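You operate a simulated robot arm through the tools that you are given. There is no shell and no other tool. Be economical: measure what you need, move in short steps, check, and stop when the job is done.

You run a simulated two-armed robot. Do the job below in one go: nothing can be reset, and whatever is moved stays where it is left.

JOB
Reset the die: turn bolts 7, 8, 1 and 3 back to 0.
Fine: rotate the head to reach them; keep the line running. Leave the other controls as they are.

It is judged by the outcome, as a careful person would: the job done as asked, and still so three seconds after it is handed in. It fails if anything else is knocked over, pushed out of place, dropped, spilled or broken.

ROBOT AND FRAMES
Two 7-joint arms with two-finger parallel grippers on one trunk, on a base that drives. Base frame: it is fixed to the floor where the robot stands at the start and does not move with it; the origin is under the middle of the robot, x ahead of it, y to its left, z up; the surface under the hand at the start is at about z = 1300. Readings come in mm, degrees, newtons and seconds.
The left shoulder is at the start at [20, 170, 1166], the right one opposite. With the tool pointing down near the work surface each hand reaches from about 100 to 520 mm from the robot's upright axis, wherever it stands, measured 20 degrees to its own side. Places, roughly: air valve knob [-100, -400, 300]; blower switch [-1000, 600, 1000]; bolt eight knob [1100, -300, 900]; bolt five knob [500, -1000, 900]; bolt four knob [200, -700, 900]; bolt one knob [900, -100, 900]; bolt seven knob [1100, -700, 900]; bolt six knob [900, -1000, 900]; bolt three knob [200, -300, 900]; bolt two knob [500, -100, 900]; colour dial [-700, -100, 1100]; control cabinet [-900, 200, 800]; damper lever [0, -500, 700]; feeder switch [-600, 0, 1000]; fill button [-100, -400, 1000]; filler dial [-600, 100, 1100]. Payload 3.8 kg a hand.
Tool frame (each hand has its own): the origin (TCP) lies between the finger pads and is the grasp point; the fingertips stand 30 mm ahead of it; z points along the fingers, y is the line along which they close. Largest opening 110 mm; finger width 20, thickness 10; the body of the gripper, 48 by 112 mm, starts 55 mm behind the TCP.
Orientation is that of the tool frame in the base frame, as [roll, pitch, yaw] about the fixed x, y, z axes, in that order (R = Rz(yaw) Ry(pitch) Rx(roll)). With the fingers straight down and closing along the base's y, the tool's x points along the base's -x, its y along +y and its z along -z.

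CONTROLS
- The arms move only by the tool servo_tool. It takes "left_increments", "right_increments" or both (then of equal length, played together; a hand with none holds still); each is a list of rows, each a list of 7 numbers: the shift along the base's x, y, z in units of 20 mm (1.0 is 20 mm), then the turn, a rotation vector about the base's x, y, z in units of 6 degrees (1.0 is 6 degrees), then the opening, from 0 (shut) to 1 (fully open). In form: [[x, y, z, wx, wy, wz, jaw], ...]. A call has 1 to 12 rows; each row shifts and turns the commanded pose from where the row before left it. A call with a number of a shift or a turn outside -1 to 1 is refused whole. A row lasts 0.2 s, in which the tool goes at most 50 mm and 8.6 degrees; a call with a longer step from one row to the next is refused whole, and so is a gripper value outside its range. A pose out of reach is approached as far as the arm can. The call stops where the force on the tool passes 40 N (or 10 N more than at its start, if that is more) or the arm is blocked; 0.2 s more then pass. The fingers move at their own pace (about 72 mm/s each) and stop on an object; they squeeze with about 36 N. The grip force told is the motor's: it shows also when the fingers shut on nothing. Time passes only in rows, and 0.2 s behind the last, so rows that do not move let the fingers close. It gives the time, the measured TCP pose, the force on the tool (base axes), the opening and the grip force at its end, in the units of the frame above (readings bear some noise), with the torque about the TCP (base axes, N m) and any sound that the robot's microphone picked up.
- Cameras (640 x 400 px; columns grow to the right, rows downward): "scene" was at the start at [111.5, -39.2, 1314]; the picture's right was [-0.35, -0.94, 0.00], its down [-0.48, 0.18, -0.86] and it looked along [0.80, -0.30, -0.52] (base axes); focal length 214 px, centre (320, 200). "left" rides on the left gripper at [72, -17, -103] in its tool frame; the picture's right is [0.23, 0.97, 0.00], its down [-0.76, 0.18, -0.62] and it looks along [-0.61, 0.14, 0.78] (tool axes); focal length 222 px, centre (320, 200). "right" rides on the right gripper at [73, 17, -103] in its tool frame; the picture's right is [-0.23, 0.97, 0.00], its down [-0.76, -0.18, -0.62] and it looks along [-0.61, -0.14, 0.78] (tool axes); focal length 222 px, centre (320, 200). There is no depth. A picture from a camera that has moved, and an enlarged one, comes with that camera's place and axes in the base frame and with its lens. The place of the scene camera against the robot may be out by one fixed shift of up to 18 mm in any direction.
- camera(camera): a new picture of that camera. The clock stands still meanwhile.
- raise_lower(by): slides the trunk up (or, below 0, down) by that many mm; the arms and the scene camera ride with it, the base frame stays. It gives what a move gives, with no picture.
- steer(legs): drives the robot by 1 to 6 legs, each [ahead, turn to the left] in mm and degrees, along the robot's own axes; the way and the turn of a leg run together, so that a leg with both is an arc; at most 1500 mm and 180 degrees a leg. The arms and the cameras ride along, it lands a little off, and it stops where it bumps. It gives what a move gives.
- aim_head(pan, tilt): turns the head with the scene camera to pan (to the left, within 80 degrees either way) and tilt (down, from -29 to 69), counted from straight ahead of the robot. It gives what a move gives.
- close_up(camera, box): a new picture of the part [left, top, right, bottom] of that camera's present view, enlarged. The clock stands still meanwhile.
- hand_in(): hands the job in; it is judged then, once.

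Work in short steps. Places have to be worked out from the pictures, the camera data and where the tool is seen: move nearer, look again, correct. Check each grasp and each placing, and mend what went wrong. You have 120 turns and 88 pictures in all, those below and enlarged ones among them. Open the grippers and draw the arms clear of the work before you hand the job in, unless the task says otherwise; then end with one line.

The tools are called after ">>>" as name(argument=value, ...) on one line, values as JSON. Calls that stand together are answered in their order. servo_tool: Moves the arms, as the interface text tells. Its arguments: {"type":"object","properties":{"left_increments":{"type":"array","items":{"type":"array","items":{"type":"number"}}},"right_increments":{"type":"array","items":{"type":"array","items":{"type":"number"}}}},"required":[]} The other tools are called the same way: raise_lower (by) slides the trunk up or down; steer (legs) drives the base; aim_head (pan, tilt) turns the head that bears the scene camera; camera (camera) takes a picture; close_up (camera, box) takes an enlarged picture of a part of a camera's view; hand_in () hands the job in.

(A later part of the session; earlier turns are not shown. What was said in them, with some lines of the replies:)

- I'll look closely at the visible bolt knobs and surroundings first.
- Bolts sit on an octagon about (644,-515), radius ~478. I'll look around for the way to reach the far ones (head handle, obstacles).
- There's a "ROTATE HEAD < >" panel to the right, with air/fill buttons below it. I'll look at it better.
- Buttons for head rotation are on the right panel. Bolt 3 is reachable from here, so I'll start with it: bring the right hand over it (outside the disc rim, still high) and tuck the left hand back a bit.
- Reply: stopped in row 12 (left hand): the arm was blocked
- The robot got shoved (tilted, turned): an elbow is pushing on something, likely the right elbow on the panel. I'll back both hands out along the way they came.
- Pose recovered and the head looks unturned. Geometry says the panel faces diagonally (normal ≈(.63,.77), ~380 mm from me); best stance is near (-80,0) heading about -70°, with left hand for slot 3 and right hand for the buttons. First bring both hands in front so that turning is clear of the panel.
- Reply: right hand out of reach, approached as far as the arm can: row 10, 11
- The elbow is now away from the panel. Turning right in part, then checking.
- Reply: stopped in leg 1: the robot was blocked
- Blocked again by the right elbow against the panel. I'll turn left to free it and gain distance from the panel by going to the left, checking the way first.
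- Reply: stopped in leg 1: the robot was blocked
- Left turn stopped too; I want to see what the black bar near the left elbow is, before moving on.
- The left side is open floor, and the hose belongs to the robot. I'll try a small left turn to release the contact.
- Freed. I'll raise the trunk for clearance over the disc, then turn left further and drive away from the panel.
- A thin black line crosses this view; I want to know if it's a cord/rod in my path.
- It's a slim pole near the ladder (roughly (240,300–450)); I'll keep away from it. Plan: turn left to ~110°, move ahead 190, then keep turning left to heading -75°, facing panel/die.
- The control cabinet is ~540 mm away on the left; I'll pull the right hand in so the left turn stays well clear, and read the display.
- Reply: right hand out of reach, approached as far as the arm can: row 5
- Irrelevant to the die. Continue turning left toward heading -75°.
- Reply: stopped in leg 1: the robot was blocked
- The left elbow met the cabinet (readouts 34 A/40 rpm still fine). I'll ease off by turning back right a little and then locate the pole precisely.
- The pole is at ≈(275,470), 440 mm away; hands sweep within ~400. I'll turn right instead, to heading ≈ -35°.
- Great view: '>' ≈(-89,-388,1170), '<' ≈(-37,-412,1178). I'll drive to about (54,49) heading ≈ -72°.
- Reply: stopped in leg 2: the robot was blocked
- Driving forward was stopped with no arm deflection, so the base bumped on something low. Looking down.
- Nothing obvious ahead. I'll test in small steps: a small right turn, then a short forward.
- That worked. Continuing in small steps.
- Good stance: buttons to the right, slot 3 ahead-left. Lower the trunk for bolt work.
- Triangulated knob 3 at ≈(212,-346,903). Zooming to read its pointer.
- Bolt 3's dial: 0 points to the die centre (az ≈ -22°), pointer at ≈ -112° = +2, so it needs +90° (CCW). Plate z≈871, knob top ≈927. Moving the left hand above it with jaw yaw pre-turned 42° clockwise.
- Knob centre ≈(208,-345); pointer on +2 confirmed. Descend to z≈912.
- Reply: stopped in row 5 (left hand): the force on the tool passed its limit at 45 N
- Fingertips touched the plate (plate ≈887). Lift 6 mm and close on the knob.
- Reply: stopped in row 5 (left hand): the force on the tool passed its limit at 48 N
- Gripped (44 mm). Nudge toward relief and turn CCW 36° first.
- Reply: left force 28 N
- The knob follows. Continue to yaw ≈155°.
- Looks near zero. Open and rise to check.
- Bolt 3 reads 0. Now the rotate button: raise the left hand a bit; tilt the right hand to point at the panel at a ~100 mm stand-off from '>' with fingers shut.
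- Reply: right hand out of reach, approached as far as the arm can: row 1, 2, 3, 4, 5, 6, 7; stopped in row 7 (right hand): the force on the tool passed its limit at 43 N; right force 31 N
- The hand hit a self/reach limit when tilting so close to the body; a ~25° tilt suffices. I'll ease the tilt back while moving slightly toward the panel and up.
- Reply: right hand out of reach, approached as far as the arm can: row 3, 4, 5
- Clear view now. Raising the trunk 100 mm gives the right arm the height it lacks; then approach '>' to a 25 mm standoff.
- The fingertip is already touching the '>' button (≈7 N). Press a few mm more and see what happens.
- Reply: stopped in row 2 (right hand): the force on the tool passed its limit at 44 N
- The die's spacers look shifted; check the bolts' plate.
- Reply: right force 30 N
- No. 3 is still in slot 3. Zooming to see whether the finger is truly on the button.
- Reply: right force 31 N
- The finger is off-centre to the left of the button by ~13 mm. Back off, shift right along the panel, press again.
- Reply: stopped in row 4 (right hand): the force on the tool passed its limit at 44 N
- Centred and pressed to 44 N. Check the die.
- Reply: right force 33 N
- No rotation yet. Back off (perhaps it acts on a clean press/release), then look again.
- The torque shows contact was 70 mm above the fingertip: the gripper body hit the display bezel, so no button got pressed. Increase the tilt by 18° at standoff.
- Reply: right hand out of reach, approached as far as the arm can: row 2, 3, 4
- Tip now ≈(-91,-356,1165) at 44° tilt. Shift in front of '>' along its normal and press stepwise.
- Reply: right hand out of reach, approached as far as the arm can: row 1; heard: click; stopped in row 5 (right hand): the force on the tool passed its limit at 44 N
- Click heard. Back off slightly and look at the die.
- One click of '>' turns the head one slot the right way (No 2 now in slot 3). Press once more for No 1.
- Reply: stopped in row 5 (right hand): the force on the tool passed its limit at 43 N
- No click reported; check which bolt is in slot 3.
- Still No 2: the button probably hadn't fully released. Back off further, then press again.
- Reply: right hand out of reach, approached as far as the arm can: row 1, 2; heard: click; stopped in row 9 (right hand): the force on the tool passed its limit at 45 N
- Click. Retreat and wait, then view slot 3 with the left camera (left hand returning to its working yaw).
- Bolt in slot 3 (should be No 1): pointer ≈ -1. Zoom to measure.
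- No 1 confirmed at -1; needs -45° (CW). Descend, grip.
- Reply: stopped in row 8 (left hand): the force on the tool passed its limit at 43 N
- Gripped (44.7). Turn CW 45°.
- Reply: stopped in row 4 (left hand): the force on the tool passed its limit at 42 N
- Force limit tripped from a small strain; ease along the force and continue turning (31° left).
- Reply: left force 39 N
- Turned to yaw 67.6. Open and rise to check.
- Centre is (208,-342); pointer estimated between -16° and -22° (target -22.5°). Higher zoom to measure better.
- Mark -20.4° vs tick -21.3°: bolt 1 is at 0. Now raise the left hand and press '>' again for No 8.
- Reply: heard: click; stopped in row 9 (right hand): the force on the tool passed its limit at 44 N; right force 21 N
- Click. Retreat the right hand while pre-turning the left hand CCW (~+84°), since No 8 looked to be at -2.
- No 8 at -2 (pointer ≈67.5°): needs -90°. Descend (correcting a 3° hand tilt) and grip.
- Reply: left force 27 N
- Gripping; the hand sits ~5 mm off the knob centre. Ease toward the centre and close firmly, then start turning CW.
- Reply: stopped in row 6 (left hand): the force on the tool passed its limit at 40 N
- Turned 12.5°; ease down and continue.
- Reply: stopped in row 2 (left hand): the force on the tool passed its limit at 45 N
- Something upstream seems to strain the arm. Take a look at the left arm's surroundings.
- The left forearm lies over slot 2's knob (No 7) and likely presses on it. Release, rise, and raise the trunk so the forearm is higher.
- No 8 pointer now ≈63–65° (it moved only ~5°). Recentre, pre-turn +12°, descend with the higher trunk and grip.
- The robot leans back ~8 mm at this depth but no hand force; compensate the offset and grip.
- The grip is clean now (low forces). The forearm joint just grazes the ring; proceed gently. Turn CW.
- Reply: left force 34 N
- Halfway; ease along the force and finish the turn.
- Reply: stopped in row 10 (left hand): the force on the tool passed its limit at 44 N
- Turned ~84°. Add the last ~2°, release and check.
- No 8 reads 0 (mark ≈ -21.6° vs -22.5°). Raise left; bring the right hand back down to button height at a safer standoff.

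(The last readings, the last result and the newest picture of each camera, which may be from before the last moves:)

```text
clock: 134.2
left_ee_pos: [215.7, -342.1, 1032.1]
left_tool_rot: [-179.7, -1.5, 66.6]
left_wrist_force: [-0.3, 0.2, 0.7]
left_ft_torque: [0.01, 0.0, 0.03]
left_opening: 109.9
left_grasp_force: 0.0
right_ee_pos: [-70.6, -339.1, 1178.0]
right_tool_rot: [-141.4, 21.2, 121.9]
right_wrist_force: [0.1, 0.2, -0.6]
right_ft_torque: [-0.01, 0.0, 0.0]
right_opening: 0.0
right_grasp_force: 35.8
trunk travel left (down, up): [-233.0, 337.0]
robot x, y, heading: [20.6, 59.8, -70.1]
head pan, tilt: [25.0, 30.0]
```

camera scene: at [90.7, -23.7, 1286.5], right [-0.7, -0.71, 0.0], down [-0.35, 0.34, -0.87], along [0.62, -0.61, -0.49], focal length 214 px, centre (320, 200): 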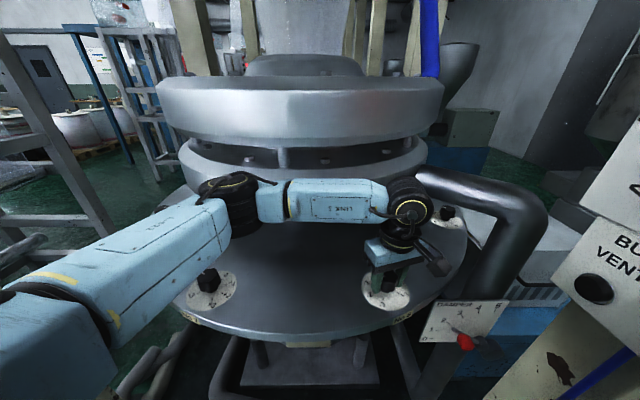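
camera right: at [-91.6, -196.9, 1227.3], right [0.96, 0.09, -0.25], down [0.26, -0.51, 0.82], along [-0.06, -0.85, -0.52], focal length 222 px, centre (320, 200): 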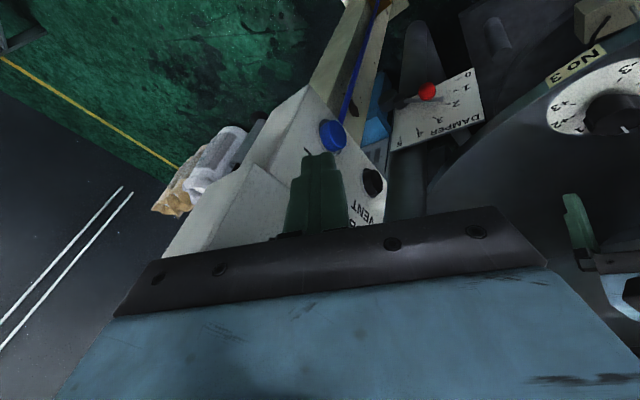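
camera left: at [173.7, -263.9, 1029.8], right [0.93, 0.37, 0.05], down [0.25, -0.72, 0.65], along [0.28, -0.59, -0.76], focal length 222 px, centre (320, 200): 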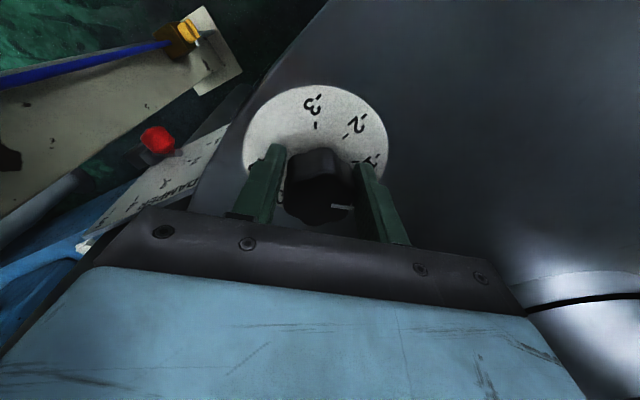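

The left arm seems to graze the ring when raised; pull it outward a bit before rotating.

>>> servo_tool(left_increments=[[-0.7, 0.5, 0, 0, 0, 1, 1], [-0.7, 0.5, 0, 0, 0, 1, 1], [-0.7, 0.5, 0, 0, 0, 1, 1], [0, 0, 0, 0, 0, 1, 1], [0, 0, 0, 0, 0, 1, 1], [0, 0, 0, 0, 0, 1, 1], [0, 0, 0, 0, 0, 1, 1]])

>>> servo_tool(right_increments=[[-0.13, -0.2, 0, 0, 0, 0, 0], [-0.13, -0.2, 0, 0, 0, 0, 0], [-0.13, -0.2, 0, 0, 0, 0, 0], [-0.13, -0.2, 0, 0, 0, 0, 0], [-0.13, -0.2, 0, 0, 0, 0, 0], [-0.1, -0.2, 0, 0, 0, 0, 0], [-0.1, -0.2, 0, 0, 0, 0, 0], [-0.1, -0.2, 0, 0, 0, 0, 0]])

```text
clock: 135.8
left_ee_pos: [174.4, -317.6, 1041.7]
left_tool_rot: [179.7, -0.3, 108.8]
left_wrist_force: [0.7, -0.5, 0.1]
left_ft_torque: [0.02, -0.01, 0.03]
left_opening: 109.7
left_grasp_force: 0.2
right_ee_pos: [-69.3, -342.5, 1178.5]
right_tool_rot: [-141.6, 21.1, 121.9]
right_wrist_force: [-1.0, 1.5, 0.0]
right_ft_torque: [0.04, 0.0, 0.01]
right_opening: 0.0
right_grasp_force: 36.1
trunk travel left (down, up): [-233.0, 337.0]
robot x, y, heading: [21.6, 57.5, -70.1]
head pan, tilt: [25.0, 30.0]
```

```text
clock: 137.3
left_ee_pos: [175.8, -312.7, 1043.6]
left_tool_rot: [179.8, -0.3, 108.7]
left_wrist_force: [-0.1, 0.1, -0.8]
left_ft_torque: [-0.02, 0.0, 0.01]
left_opening: 110.0
left_grasp_force: 0.0
right_ee_pos: [-81.2, -361.3, 1179.3]
right_tool_rot: [-141.9, 21.0, 122.3]
right_wrist_force: [13.0, 19.9, 4.4]
right_ft_torque: [0.16, -0.11, 0.09]
right_opening: 0.0
right_grasp_force: 35.6
trunk travel left (down, up): [-233.0, 337.0]
robot x, y, heading: [17.6, 57.9, -69.5]
head pan, tilt: [25.0, 30.0]
heard: click
stopped in row 7 (right hand): the force on the tool passed its limit at 44 N (the readings are from after the stop); the commanded pose is now the measured one
```

Click. Retreat right hand fully, wait for the head, then reposition left above slot 3 with yaw ≈150°.

>>> servo_tool(right_increments=[[0.4, 0.5, 0, 0, 0, 0, 0], [0.4, 0.5, 0, 0, 0, 0, 0], [0, 0, 0, 0, 0, 0, 0], [0, 0, 0, 0, 0, 0, 0], [0, 0, 0, 0, 0, 0, 0], [0, 0, 0, 0, 0, 0, 0], [0, 0, 0, 0, 0, 0, 0], [0, 0, 0, 0, 0, 0, 0], [0, 0, 0, 0, 0, 0, 0], [0, 0, 0, 0, 0, 0, 0], [0, 0, 0, 0, 0, 0, 0], [0, 0, 0, 0, 0, 0, 0]])

>>> servo_tool(left_increments=[[0.4, -0.3, 0, 0, 0, 1, 1], [0.4, -0.3, -0.4, 0, 0, 1, 1], [0.4, -0.3, -0.4, 0, 0, 1, 1], [0.4, -0.3, -0.4, 0, 0, 1, 1], [0, -0.1, -0.4, 0, 0, 1, 1], [0, 0, -0.4, 0, 0, 1, 1], [0, 0, -0.2, 0, 0, 1, 1]])

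>>> close_up(camera="left", box=[240, 40, 400, 200])

>>> camera(camera="scene")

```text
clock: 139.9
left_ee_pos: [174.8, -317.9, 1042.5]
left_tool_rot: [179.6, -0.3, 108.6]
left_wrist_force: [-0.1, 1.6, 0.6]
left_ft_torque: [-0.02, 0.05, 0.0]
left_opening: 109.8
left_grasp_force: 0.1
right_ee_pos: [-68.8, -346.2, 1176.0]
right_tool_rot: [-141.9, 20.7, 121.9]
right_wrist_force: [0.2, -0.9, 0.0]
right_ft_torque: [0.01, 0.0, -0.03]
right_opening: 0.0
right_grasp_force: 36.5
trunk travel left (down, up): [-233.0, 337.0]
robot x, y, heading: [23.3, 58.6, -69.8]
head pan, tilt: [25.0, 30.0]
```

```text
clock: 141.5
left_ee_pos: [206.3, -342.9, 998.0]
left_tool_rot: [179.7, -0.3, 150.8]
left_wrist_force: [0.6, -0.7, -0.4]
left_ft_torque: [0.04, -0.01, -0.01]
left_opening: 110.1
left_grasp_force: 0.1
right_ee_pos: [-68.5, -346.7, 1176.1]
right_tool_rot: [-141.9, 20.8, 122.0]
right_wrist_force: [-0.6, 0.1, -0.4]
right_ft_torque: [0.0, 0.01, -0.01]
right_opening: 0.0
right_grasp_force: 36.2
trunk travel left (down, up): [-233.0, 337.0]
robot x, y, heading: [24.7, 60.3, -69.8]
head pan, tilt: [25.0, 30.0]
```

```text
2.50 times, centred on (320, 120) of left
camera zoom: at [136.7, -322.0, 1101.7], right [0.28, 0.96, 0.01], down [0.75, -0.22, 0.62], along [0.6, -0.17, -0.78], focal length 555 px, centre (320, 400)
```

zoom: 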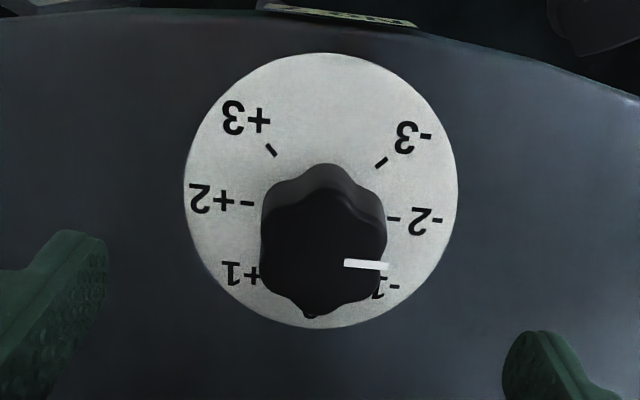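

```text
12 pictures are left
camera scene: at [99.2, -32.3, 1285.6], right [-0.7, -0.71, 0.0], down [-0.36, 0.35, -0.87], along [0.62, -0.61, -0.5], focal length 214 px, centre (320, 200)
```

scene: 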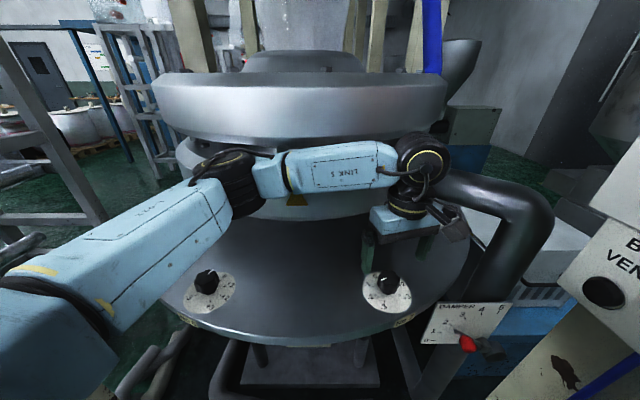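

Pointer at -2 again; needs -90°. Descend with the lean compensation, then grip.

>>> servo_tool(left_increments=[[0.08, 0, -0.9, 0, 0, 0.8, 1], [0.1, -0.1, -0.9, 0, 0, 0, 1], [0.1, -0.1, -0.9, 0, 0, 0, 1], [0.1, -0.1, -0.9, 0, 0, 0, 1], [0, 0, 0, 0, 0, 0, 1]])

>>> close_up(camera="scene", box=[320, 240, 460, 340])

```text
clock: 142.7
left_ee_pos: [209.0, -341.8, 934.1]
left_tool_rot: [-179.8, 0.4, 155.4]
left_wrist_force: [-0.6, -0.1, -0.1]
left_ft_torque: [0.04, 0.04, -0.02]
left_opening: 110.1
left_grasp_force: 0.0
right_ee_pos: [-76.3, -337.2, 1178.8]
right_tool_rot: [-142.1, 21.4, 122.0]
right_wrist_force: [1.6, -0.3, 0.2]
right_ft_torque: [0.0, -0.02, 0.01]
right_opening: 0.0
right_grasp_force: 36.4
trunk travel left (down, up): [-233.0, 337.0]
robot x, y, heading: [22.1, 59.3, -69.8]
head pan, tilt: [25.0, 30.0]
```

```text
4.00 times, centred on (390, 290) of scene
camera zoom: at [90.2, -21.6, 1286.8], right [-0.7, -0.71, 0.0], down [-0.35, 0.34, -0.87], along [0.62, -0.61, -0.49], focal length 858 px, centre (40, -160)
```

zoom: 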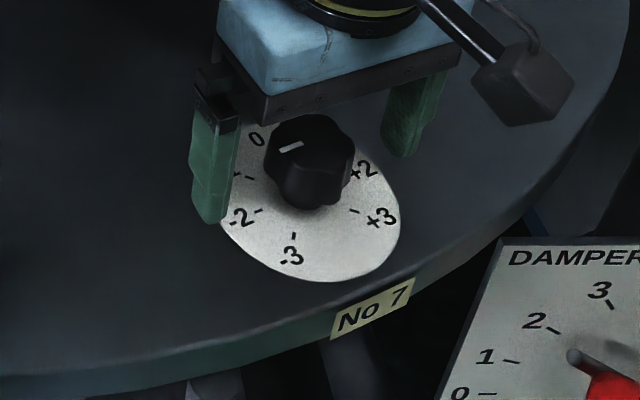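

No 7 confirmed. Lower ~6 mm and close on the knob.

>>> servo_tool(left_increments=[[0, 0, -0.3, 0, 0, 0, 1], [0, 0, 0, 0, 0, 0, 0.5], [0, 0, 0, 0, 0, 0, 0.4], [0, 0, 0, 0, 0, 0, 0.4], [0, 0, 0, 0, 0, 0, 0], [0, 0, 0, 0, 0, 0, 0], [0, 0, 0, 0, 0, 0, 0]])

>>> servo_tool(left_increments=[[0, 0, 0, 0, 0, -0.6, 0], [0, 0, 0, 0, 0, -0.8, 0], [0, 0, 0, 0, 0, -0.8, 0], [0, 0, 0, 0, 0, -0.8, 0], [0, 0, 0, 0, 0, -0.8, 0], [0, 0, 0, 0, 0, -0.8, 0], [0, 0, 0, 0, 0, -0.8, 0], [0, 0, 0, 0, 0, -0.8, 0], [0, 0, 0, 0, 0, -0.8, 0]])

```text
clock: 144.3
left_ee_pos: [209.4, -341.4, 928.6]
left_tool_rot: [-179.8, 0.6, 155.4]
left_wrist_force: [1.3, -4.6, 10.7]
left_ft_torque: [-0.14, -0.12, 0.01]
left_opening: 44.0
left_grasp_force: 45.0
right_ee_pos: [-77.0, -336.7, 1179.0]
right_tool_rot: [-142.0, 21.4, 121.9]
right_wrist_force: [0.3, -0.1, 0.2]
right_ft_torque: [0.01, -0.03, -0.02]
right_opening: 0.0
right_grasp_force: 35.8
trunk travel left (down, up): [-233.0, 337.0]
robot x, y, heading: [20.8, 56.5, -69.8]
head pan, tilt: [25.0, 30.0]
```

```text
clock: 145.6
left_ee_pos: [208.9, -342.5, 924.6]
left_tool_rot: [-179.9, 0.4, 133.3]
left_wrist_force: [2.3, -7.0, -8.7]
left_ft_torque: [-1.11, -0.79, -0.01]
left_opening: 43.9
left_grasp_force: 45.4
right_ee_pos: [-74.5, -337.0, 1178.8]
right_tool_rot: [-141.9, 21.3, 122.0]
right_wrist_force: [-0.1, 0.3, -0.2]
right_ft_torque: [0.02, 0.02, 0.01]
right_opening: 0.0
right_grasp_force: 36.1
trunk travel left (down, up): [-233.0, 337.0]
robot x, y, heading: [20.1, 60.9, -69.5]
head pan, tilt: [25.0, 30.0]
stopped in row 6 (left hand): the force on the tool passed its limit at 40 N (the readings are from after the stop); the commanded pose is now the measured one
```

Turned 22°; continue the remaining ~68°.

>>> servo_tool(left_increments=[[0, 0, 0, 0, 0, -0.6, 0], [0, 0, 0, 0, 0, -0.8, 0], [0, 0, 0, 0, 0, -0.8, 0], [0, 0, 0, 0, 0, -0.8, 0], [0, 0, 0, 0, 0, -0.8, 0], [0, 0, 0, 0, 0, -0.8, 0], [0, 0, 0, 0, 0, -0.8, 0]])

```text
clock: 147.2
left_ee_pos: [207.8, -338.7, 922.3]
left_tool_rot: [179.6, -0.1, 100.9]
left_wrist_force: [15.3, -3.4, 24.3]
left_ft_torque: [-0.48, -0.45, 0.07]
left_opening: 43.9
left_grasp_force: 44.8
right_ee_pos: [-75.0, -335.4, 1179.0]
right_tool_rot: [-141.9, 21.4, 122.0]
right_wrist_force: [-0.2, 0.9, 1.0]
right_ft_torque: [0.02, -0.01, -0.03]
right_opening: 0.0
right_grasp_force: 35.7
trunk travel left (down, up): [-233.0, 337.0]
robot x, y, heading: [21.0, 57.6, -69.6]
head pan, tilt: [25.0, 30.0]
```

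Another 35° left; ease upward slightly and finish.

>>> servo_tool(left_increments=[[0.08, 0, 0.1, 0, 0, -0.4, 0], [0, 0, 0, 0, 0, -0.8, 0], [0, 0, 0, 0, 0, -0.8, 0], [0, 0, 0, 0, 0, -0.8, 0], [0, 0, 0, 0, 0, -0.8, 0], [0, 0, 0, 0, 0, -0.8, 0], [0, 0, 0, 0, 0, -0.8, 0], [0, 0, 0, 0, 0, -0.7, 0]])

```text
clock: 148.9
left_ee_pos: [208.4, -338.8, 921.8]
left_tool_rot: [179.4, -0.4, 65.7]
left_wrist_force: [26.7, -9.0, 15.4]
left_ft_torque: [-0.32, -0.55, 0.04]
left_opening: 43.5
left_grasp_force: 45.0
right_ee_pos: [-75.9, -336.1, 1180.5]
right_tool_rot: [-142.0, 21.4, 122.0]
right_wrist_force: [0.7, -0.1, -0.2]
right_ft_torque: [0.02, 0.01, -0.02]
right_opening: 0.1
right_grasp_force: 36.3
trunk travel left (down, up): [-233.0, 337.0]
robot x, y, heading: [21.2, 57.6, -69.4]
head pan, tilt: [25.0, 30.0]
```

At target yaw. Release, rise and check.

>>> servo_tool(left_increments=[[0, 0, 0, 0, 0, 0, 0.5], [0, 0, 0, 0, 0, 0, 1], [0, 0, 0, 0, 0, 0, 1], [0, 0, 0, 0, 0, 0, 1], [0, 0, 1, 0, 0, 0, 1], [0, 0, 1, 0, 0, 0, 1], [0, 0, 1, 0, 0, 0, 1], [0, 0, 0.8, 0, 0, 0, 1]])

>>> close_up(camera="left", box=[270, 85, 360, 175])

```text
clock: 150.8
left_ee_pos: [215.2, -348.7, 997.7]
left_tool_rot: [179.9, -0.4, 65.9]
left_wrist_force: [0.0, -0.5, -0.5]
left_ft_torque: [-0.01, -0.05, -0.01]
left_opening: 109.9
left_grasp_force: 0.1
right_ee_pos: [-68.8, -347.2, 1176.5]
right_tool_rot: [-142.0, 20.8, 122.0]
right_wrist_force: [-0.6, 0.0, 0.1]
right_ft_torque: [-0.02, -0.01, 0.02]
right_opening: 0.1
right_grasp_force: 35.9
trunk travel left (down, up): [-233.0, 337.0]
robot x, y, heading: [20.4, 57.7, -69.7]
head pan, tilt: [25.0, 30.0]
```

```text
4.44 times, centred on (315, 130) of left
camera zoom: at [230.3, -275.8, 1101.4], right [0.98, -0.19, 0.0], down [-0.15, -0.77, 0.62], along [-0.12, -0.61, -0.79], focal length 987 px, centre (342, 511)
```

zoom: 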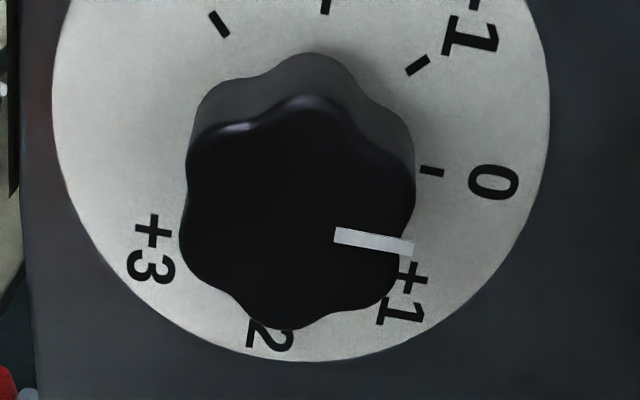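

No 7 reads 0 (≈ -21°). Now open/withdraw both hands from the work.

>>> servo_tool(left_increments=[[0, 0, 1, 0, 0, 0, 1], [-0.7, 0.5, 0.5, 0, 0, 1, 1], [-0.7, 0.5, 0.5, 0, 0, 1, 1], [-0.7, 0.5, 0.5, 0, 0, 1, 1], [-0.5, 0.5, 0.5, 0, 0, 1, 1], [0, 0.5, 0.5, 0, 0, 1, 1]], right_increments=[[0.4, 0.5, 0, 0, 0, 0, 0], [0.3, 0.3, 0, 0.76, -0.65, 0, 0], [0.3, 0.3, 0, 0.76, -0.65, 0, 0], [0.3, 0.3, 0, 0.76, -0.65, 0, 0], [0.3, 0.4, 0, 0.76, -0.65, 0, 0.5], [0.3, 0.4, 0, 0, 0, 0, 1]])

>>> aim_head(pan=-10, tilt=30)

>>> camera(camera="scene")

```text
clock: 152.2
left_ee_pos: [163.5, -298.2, 1068.1]
left_tool_rot: [179.9, -0.5, 95.9]
left_wrist_force: [-0.2, -0.1, -0.2]
left_ft_torque: [-0.03, 0.0, -0.03]
left_opening: 110.2
left_grasp_force: 0.1
right_ee_pos: [-30.1, -300.8, 1175.3]
right_tool_rot: [-165.3, 12.2, 115.3]
right_wrist_force: [1.1, 0.1, 0.1]
right_ft_torque: [0.0, 0.04, -0.02]
right_opening: 80.6
right_grasp_force: 0.0
trunk travel left (down, up): [-233.0, 337.0]
robot x, y, heading: [22.0, 59.9, -69.8]
head pan, tilt: [25.0, 30.0]
```

```text
clock: 153.2
left_ee_pos: [163.7, -298.7, 1067.4]
left_tool_rot: [179.9, -0.3, 95.7]
left_wrist_force: [-0.3, -0.4, 0.6]
left_ft_torque: [0.02, -0.02, 0.03]
left_opening: 109.9
left_grasp_force: 0.0
right_ee_pos: [-31.9, -302.1, 1176.2]
right_tool_rot: [-165.3, 12.1, 115.2]
right_wrist_force: [-0.5, 0.2, -0.1]
right_ft_torque: [0.02, 0.02, -0.02]
right_opening: 110.1
right_grasp_force: 0.1
trunk travel left (down, up): [-233.0, 337.0]
robot x, y, heading: [24.5, 59.0, -69.8]
head pan, tilt: [-10.0, 30.0]
```

```text
9 pictures are left
camera scene: at [51.0, -57.4, 1285.6], right [-0.98, -0.18, 0.0], down [-0.09, 0.49, -0.87], along [0.16, -0.85, -0.5], focal length 214 px, centre (320, 200)
```

scene: 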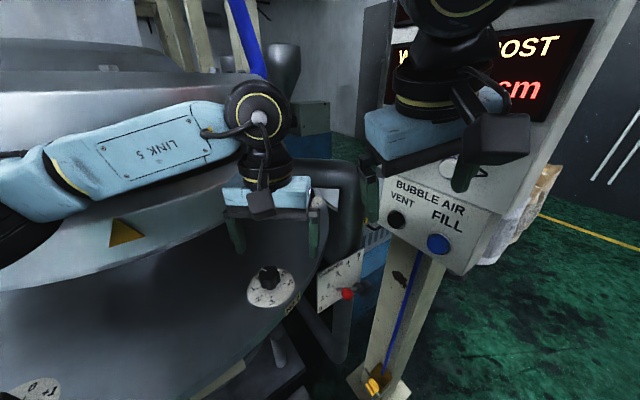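

Both hands are clear, bolts 3, 1, 8 and 7 have been set to 0, and the line displays are still lit and running.

>>> hand_in()

```text
The job is handed in.
```

I turned bolts 3, 1, 8 and 7 back to 0, each checked in close-up to within about 3° of its mark. I reached 1, 8 and 7 with four presses of the ROTATE HEAD ">" button and left the head turned four positions. When I last saw the full panel, the line was running. While driving, an arm bumped the button panel and what looked like the control cabinet. I saw no controls change, but I didn't recheck the cabinet's dials.
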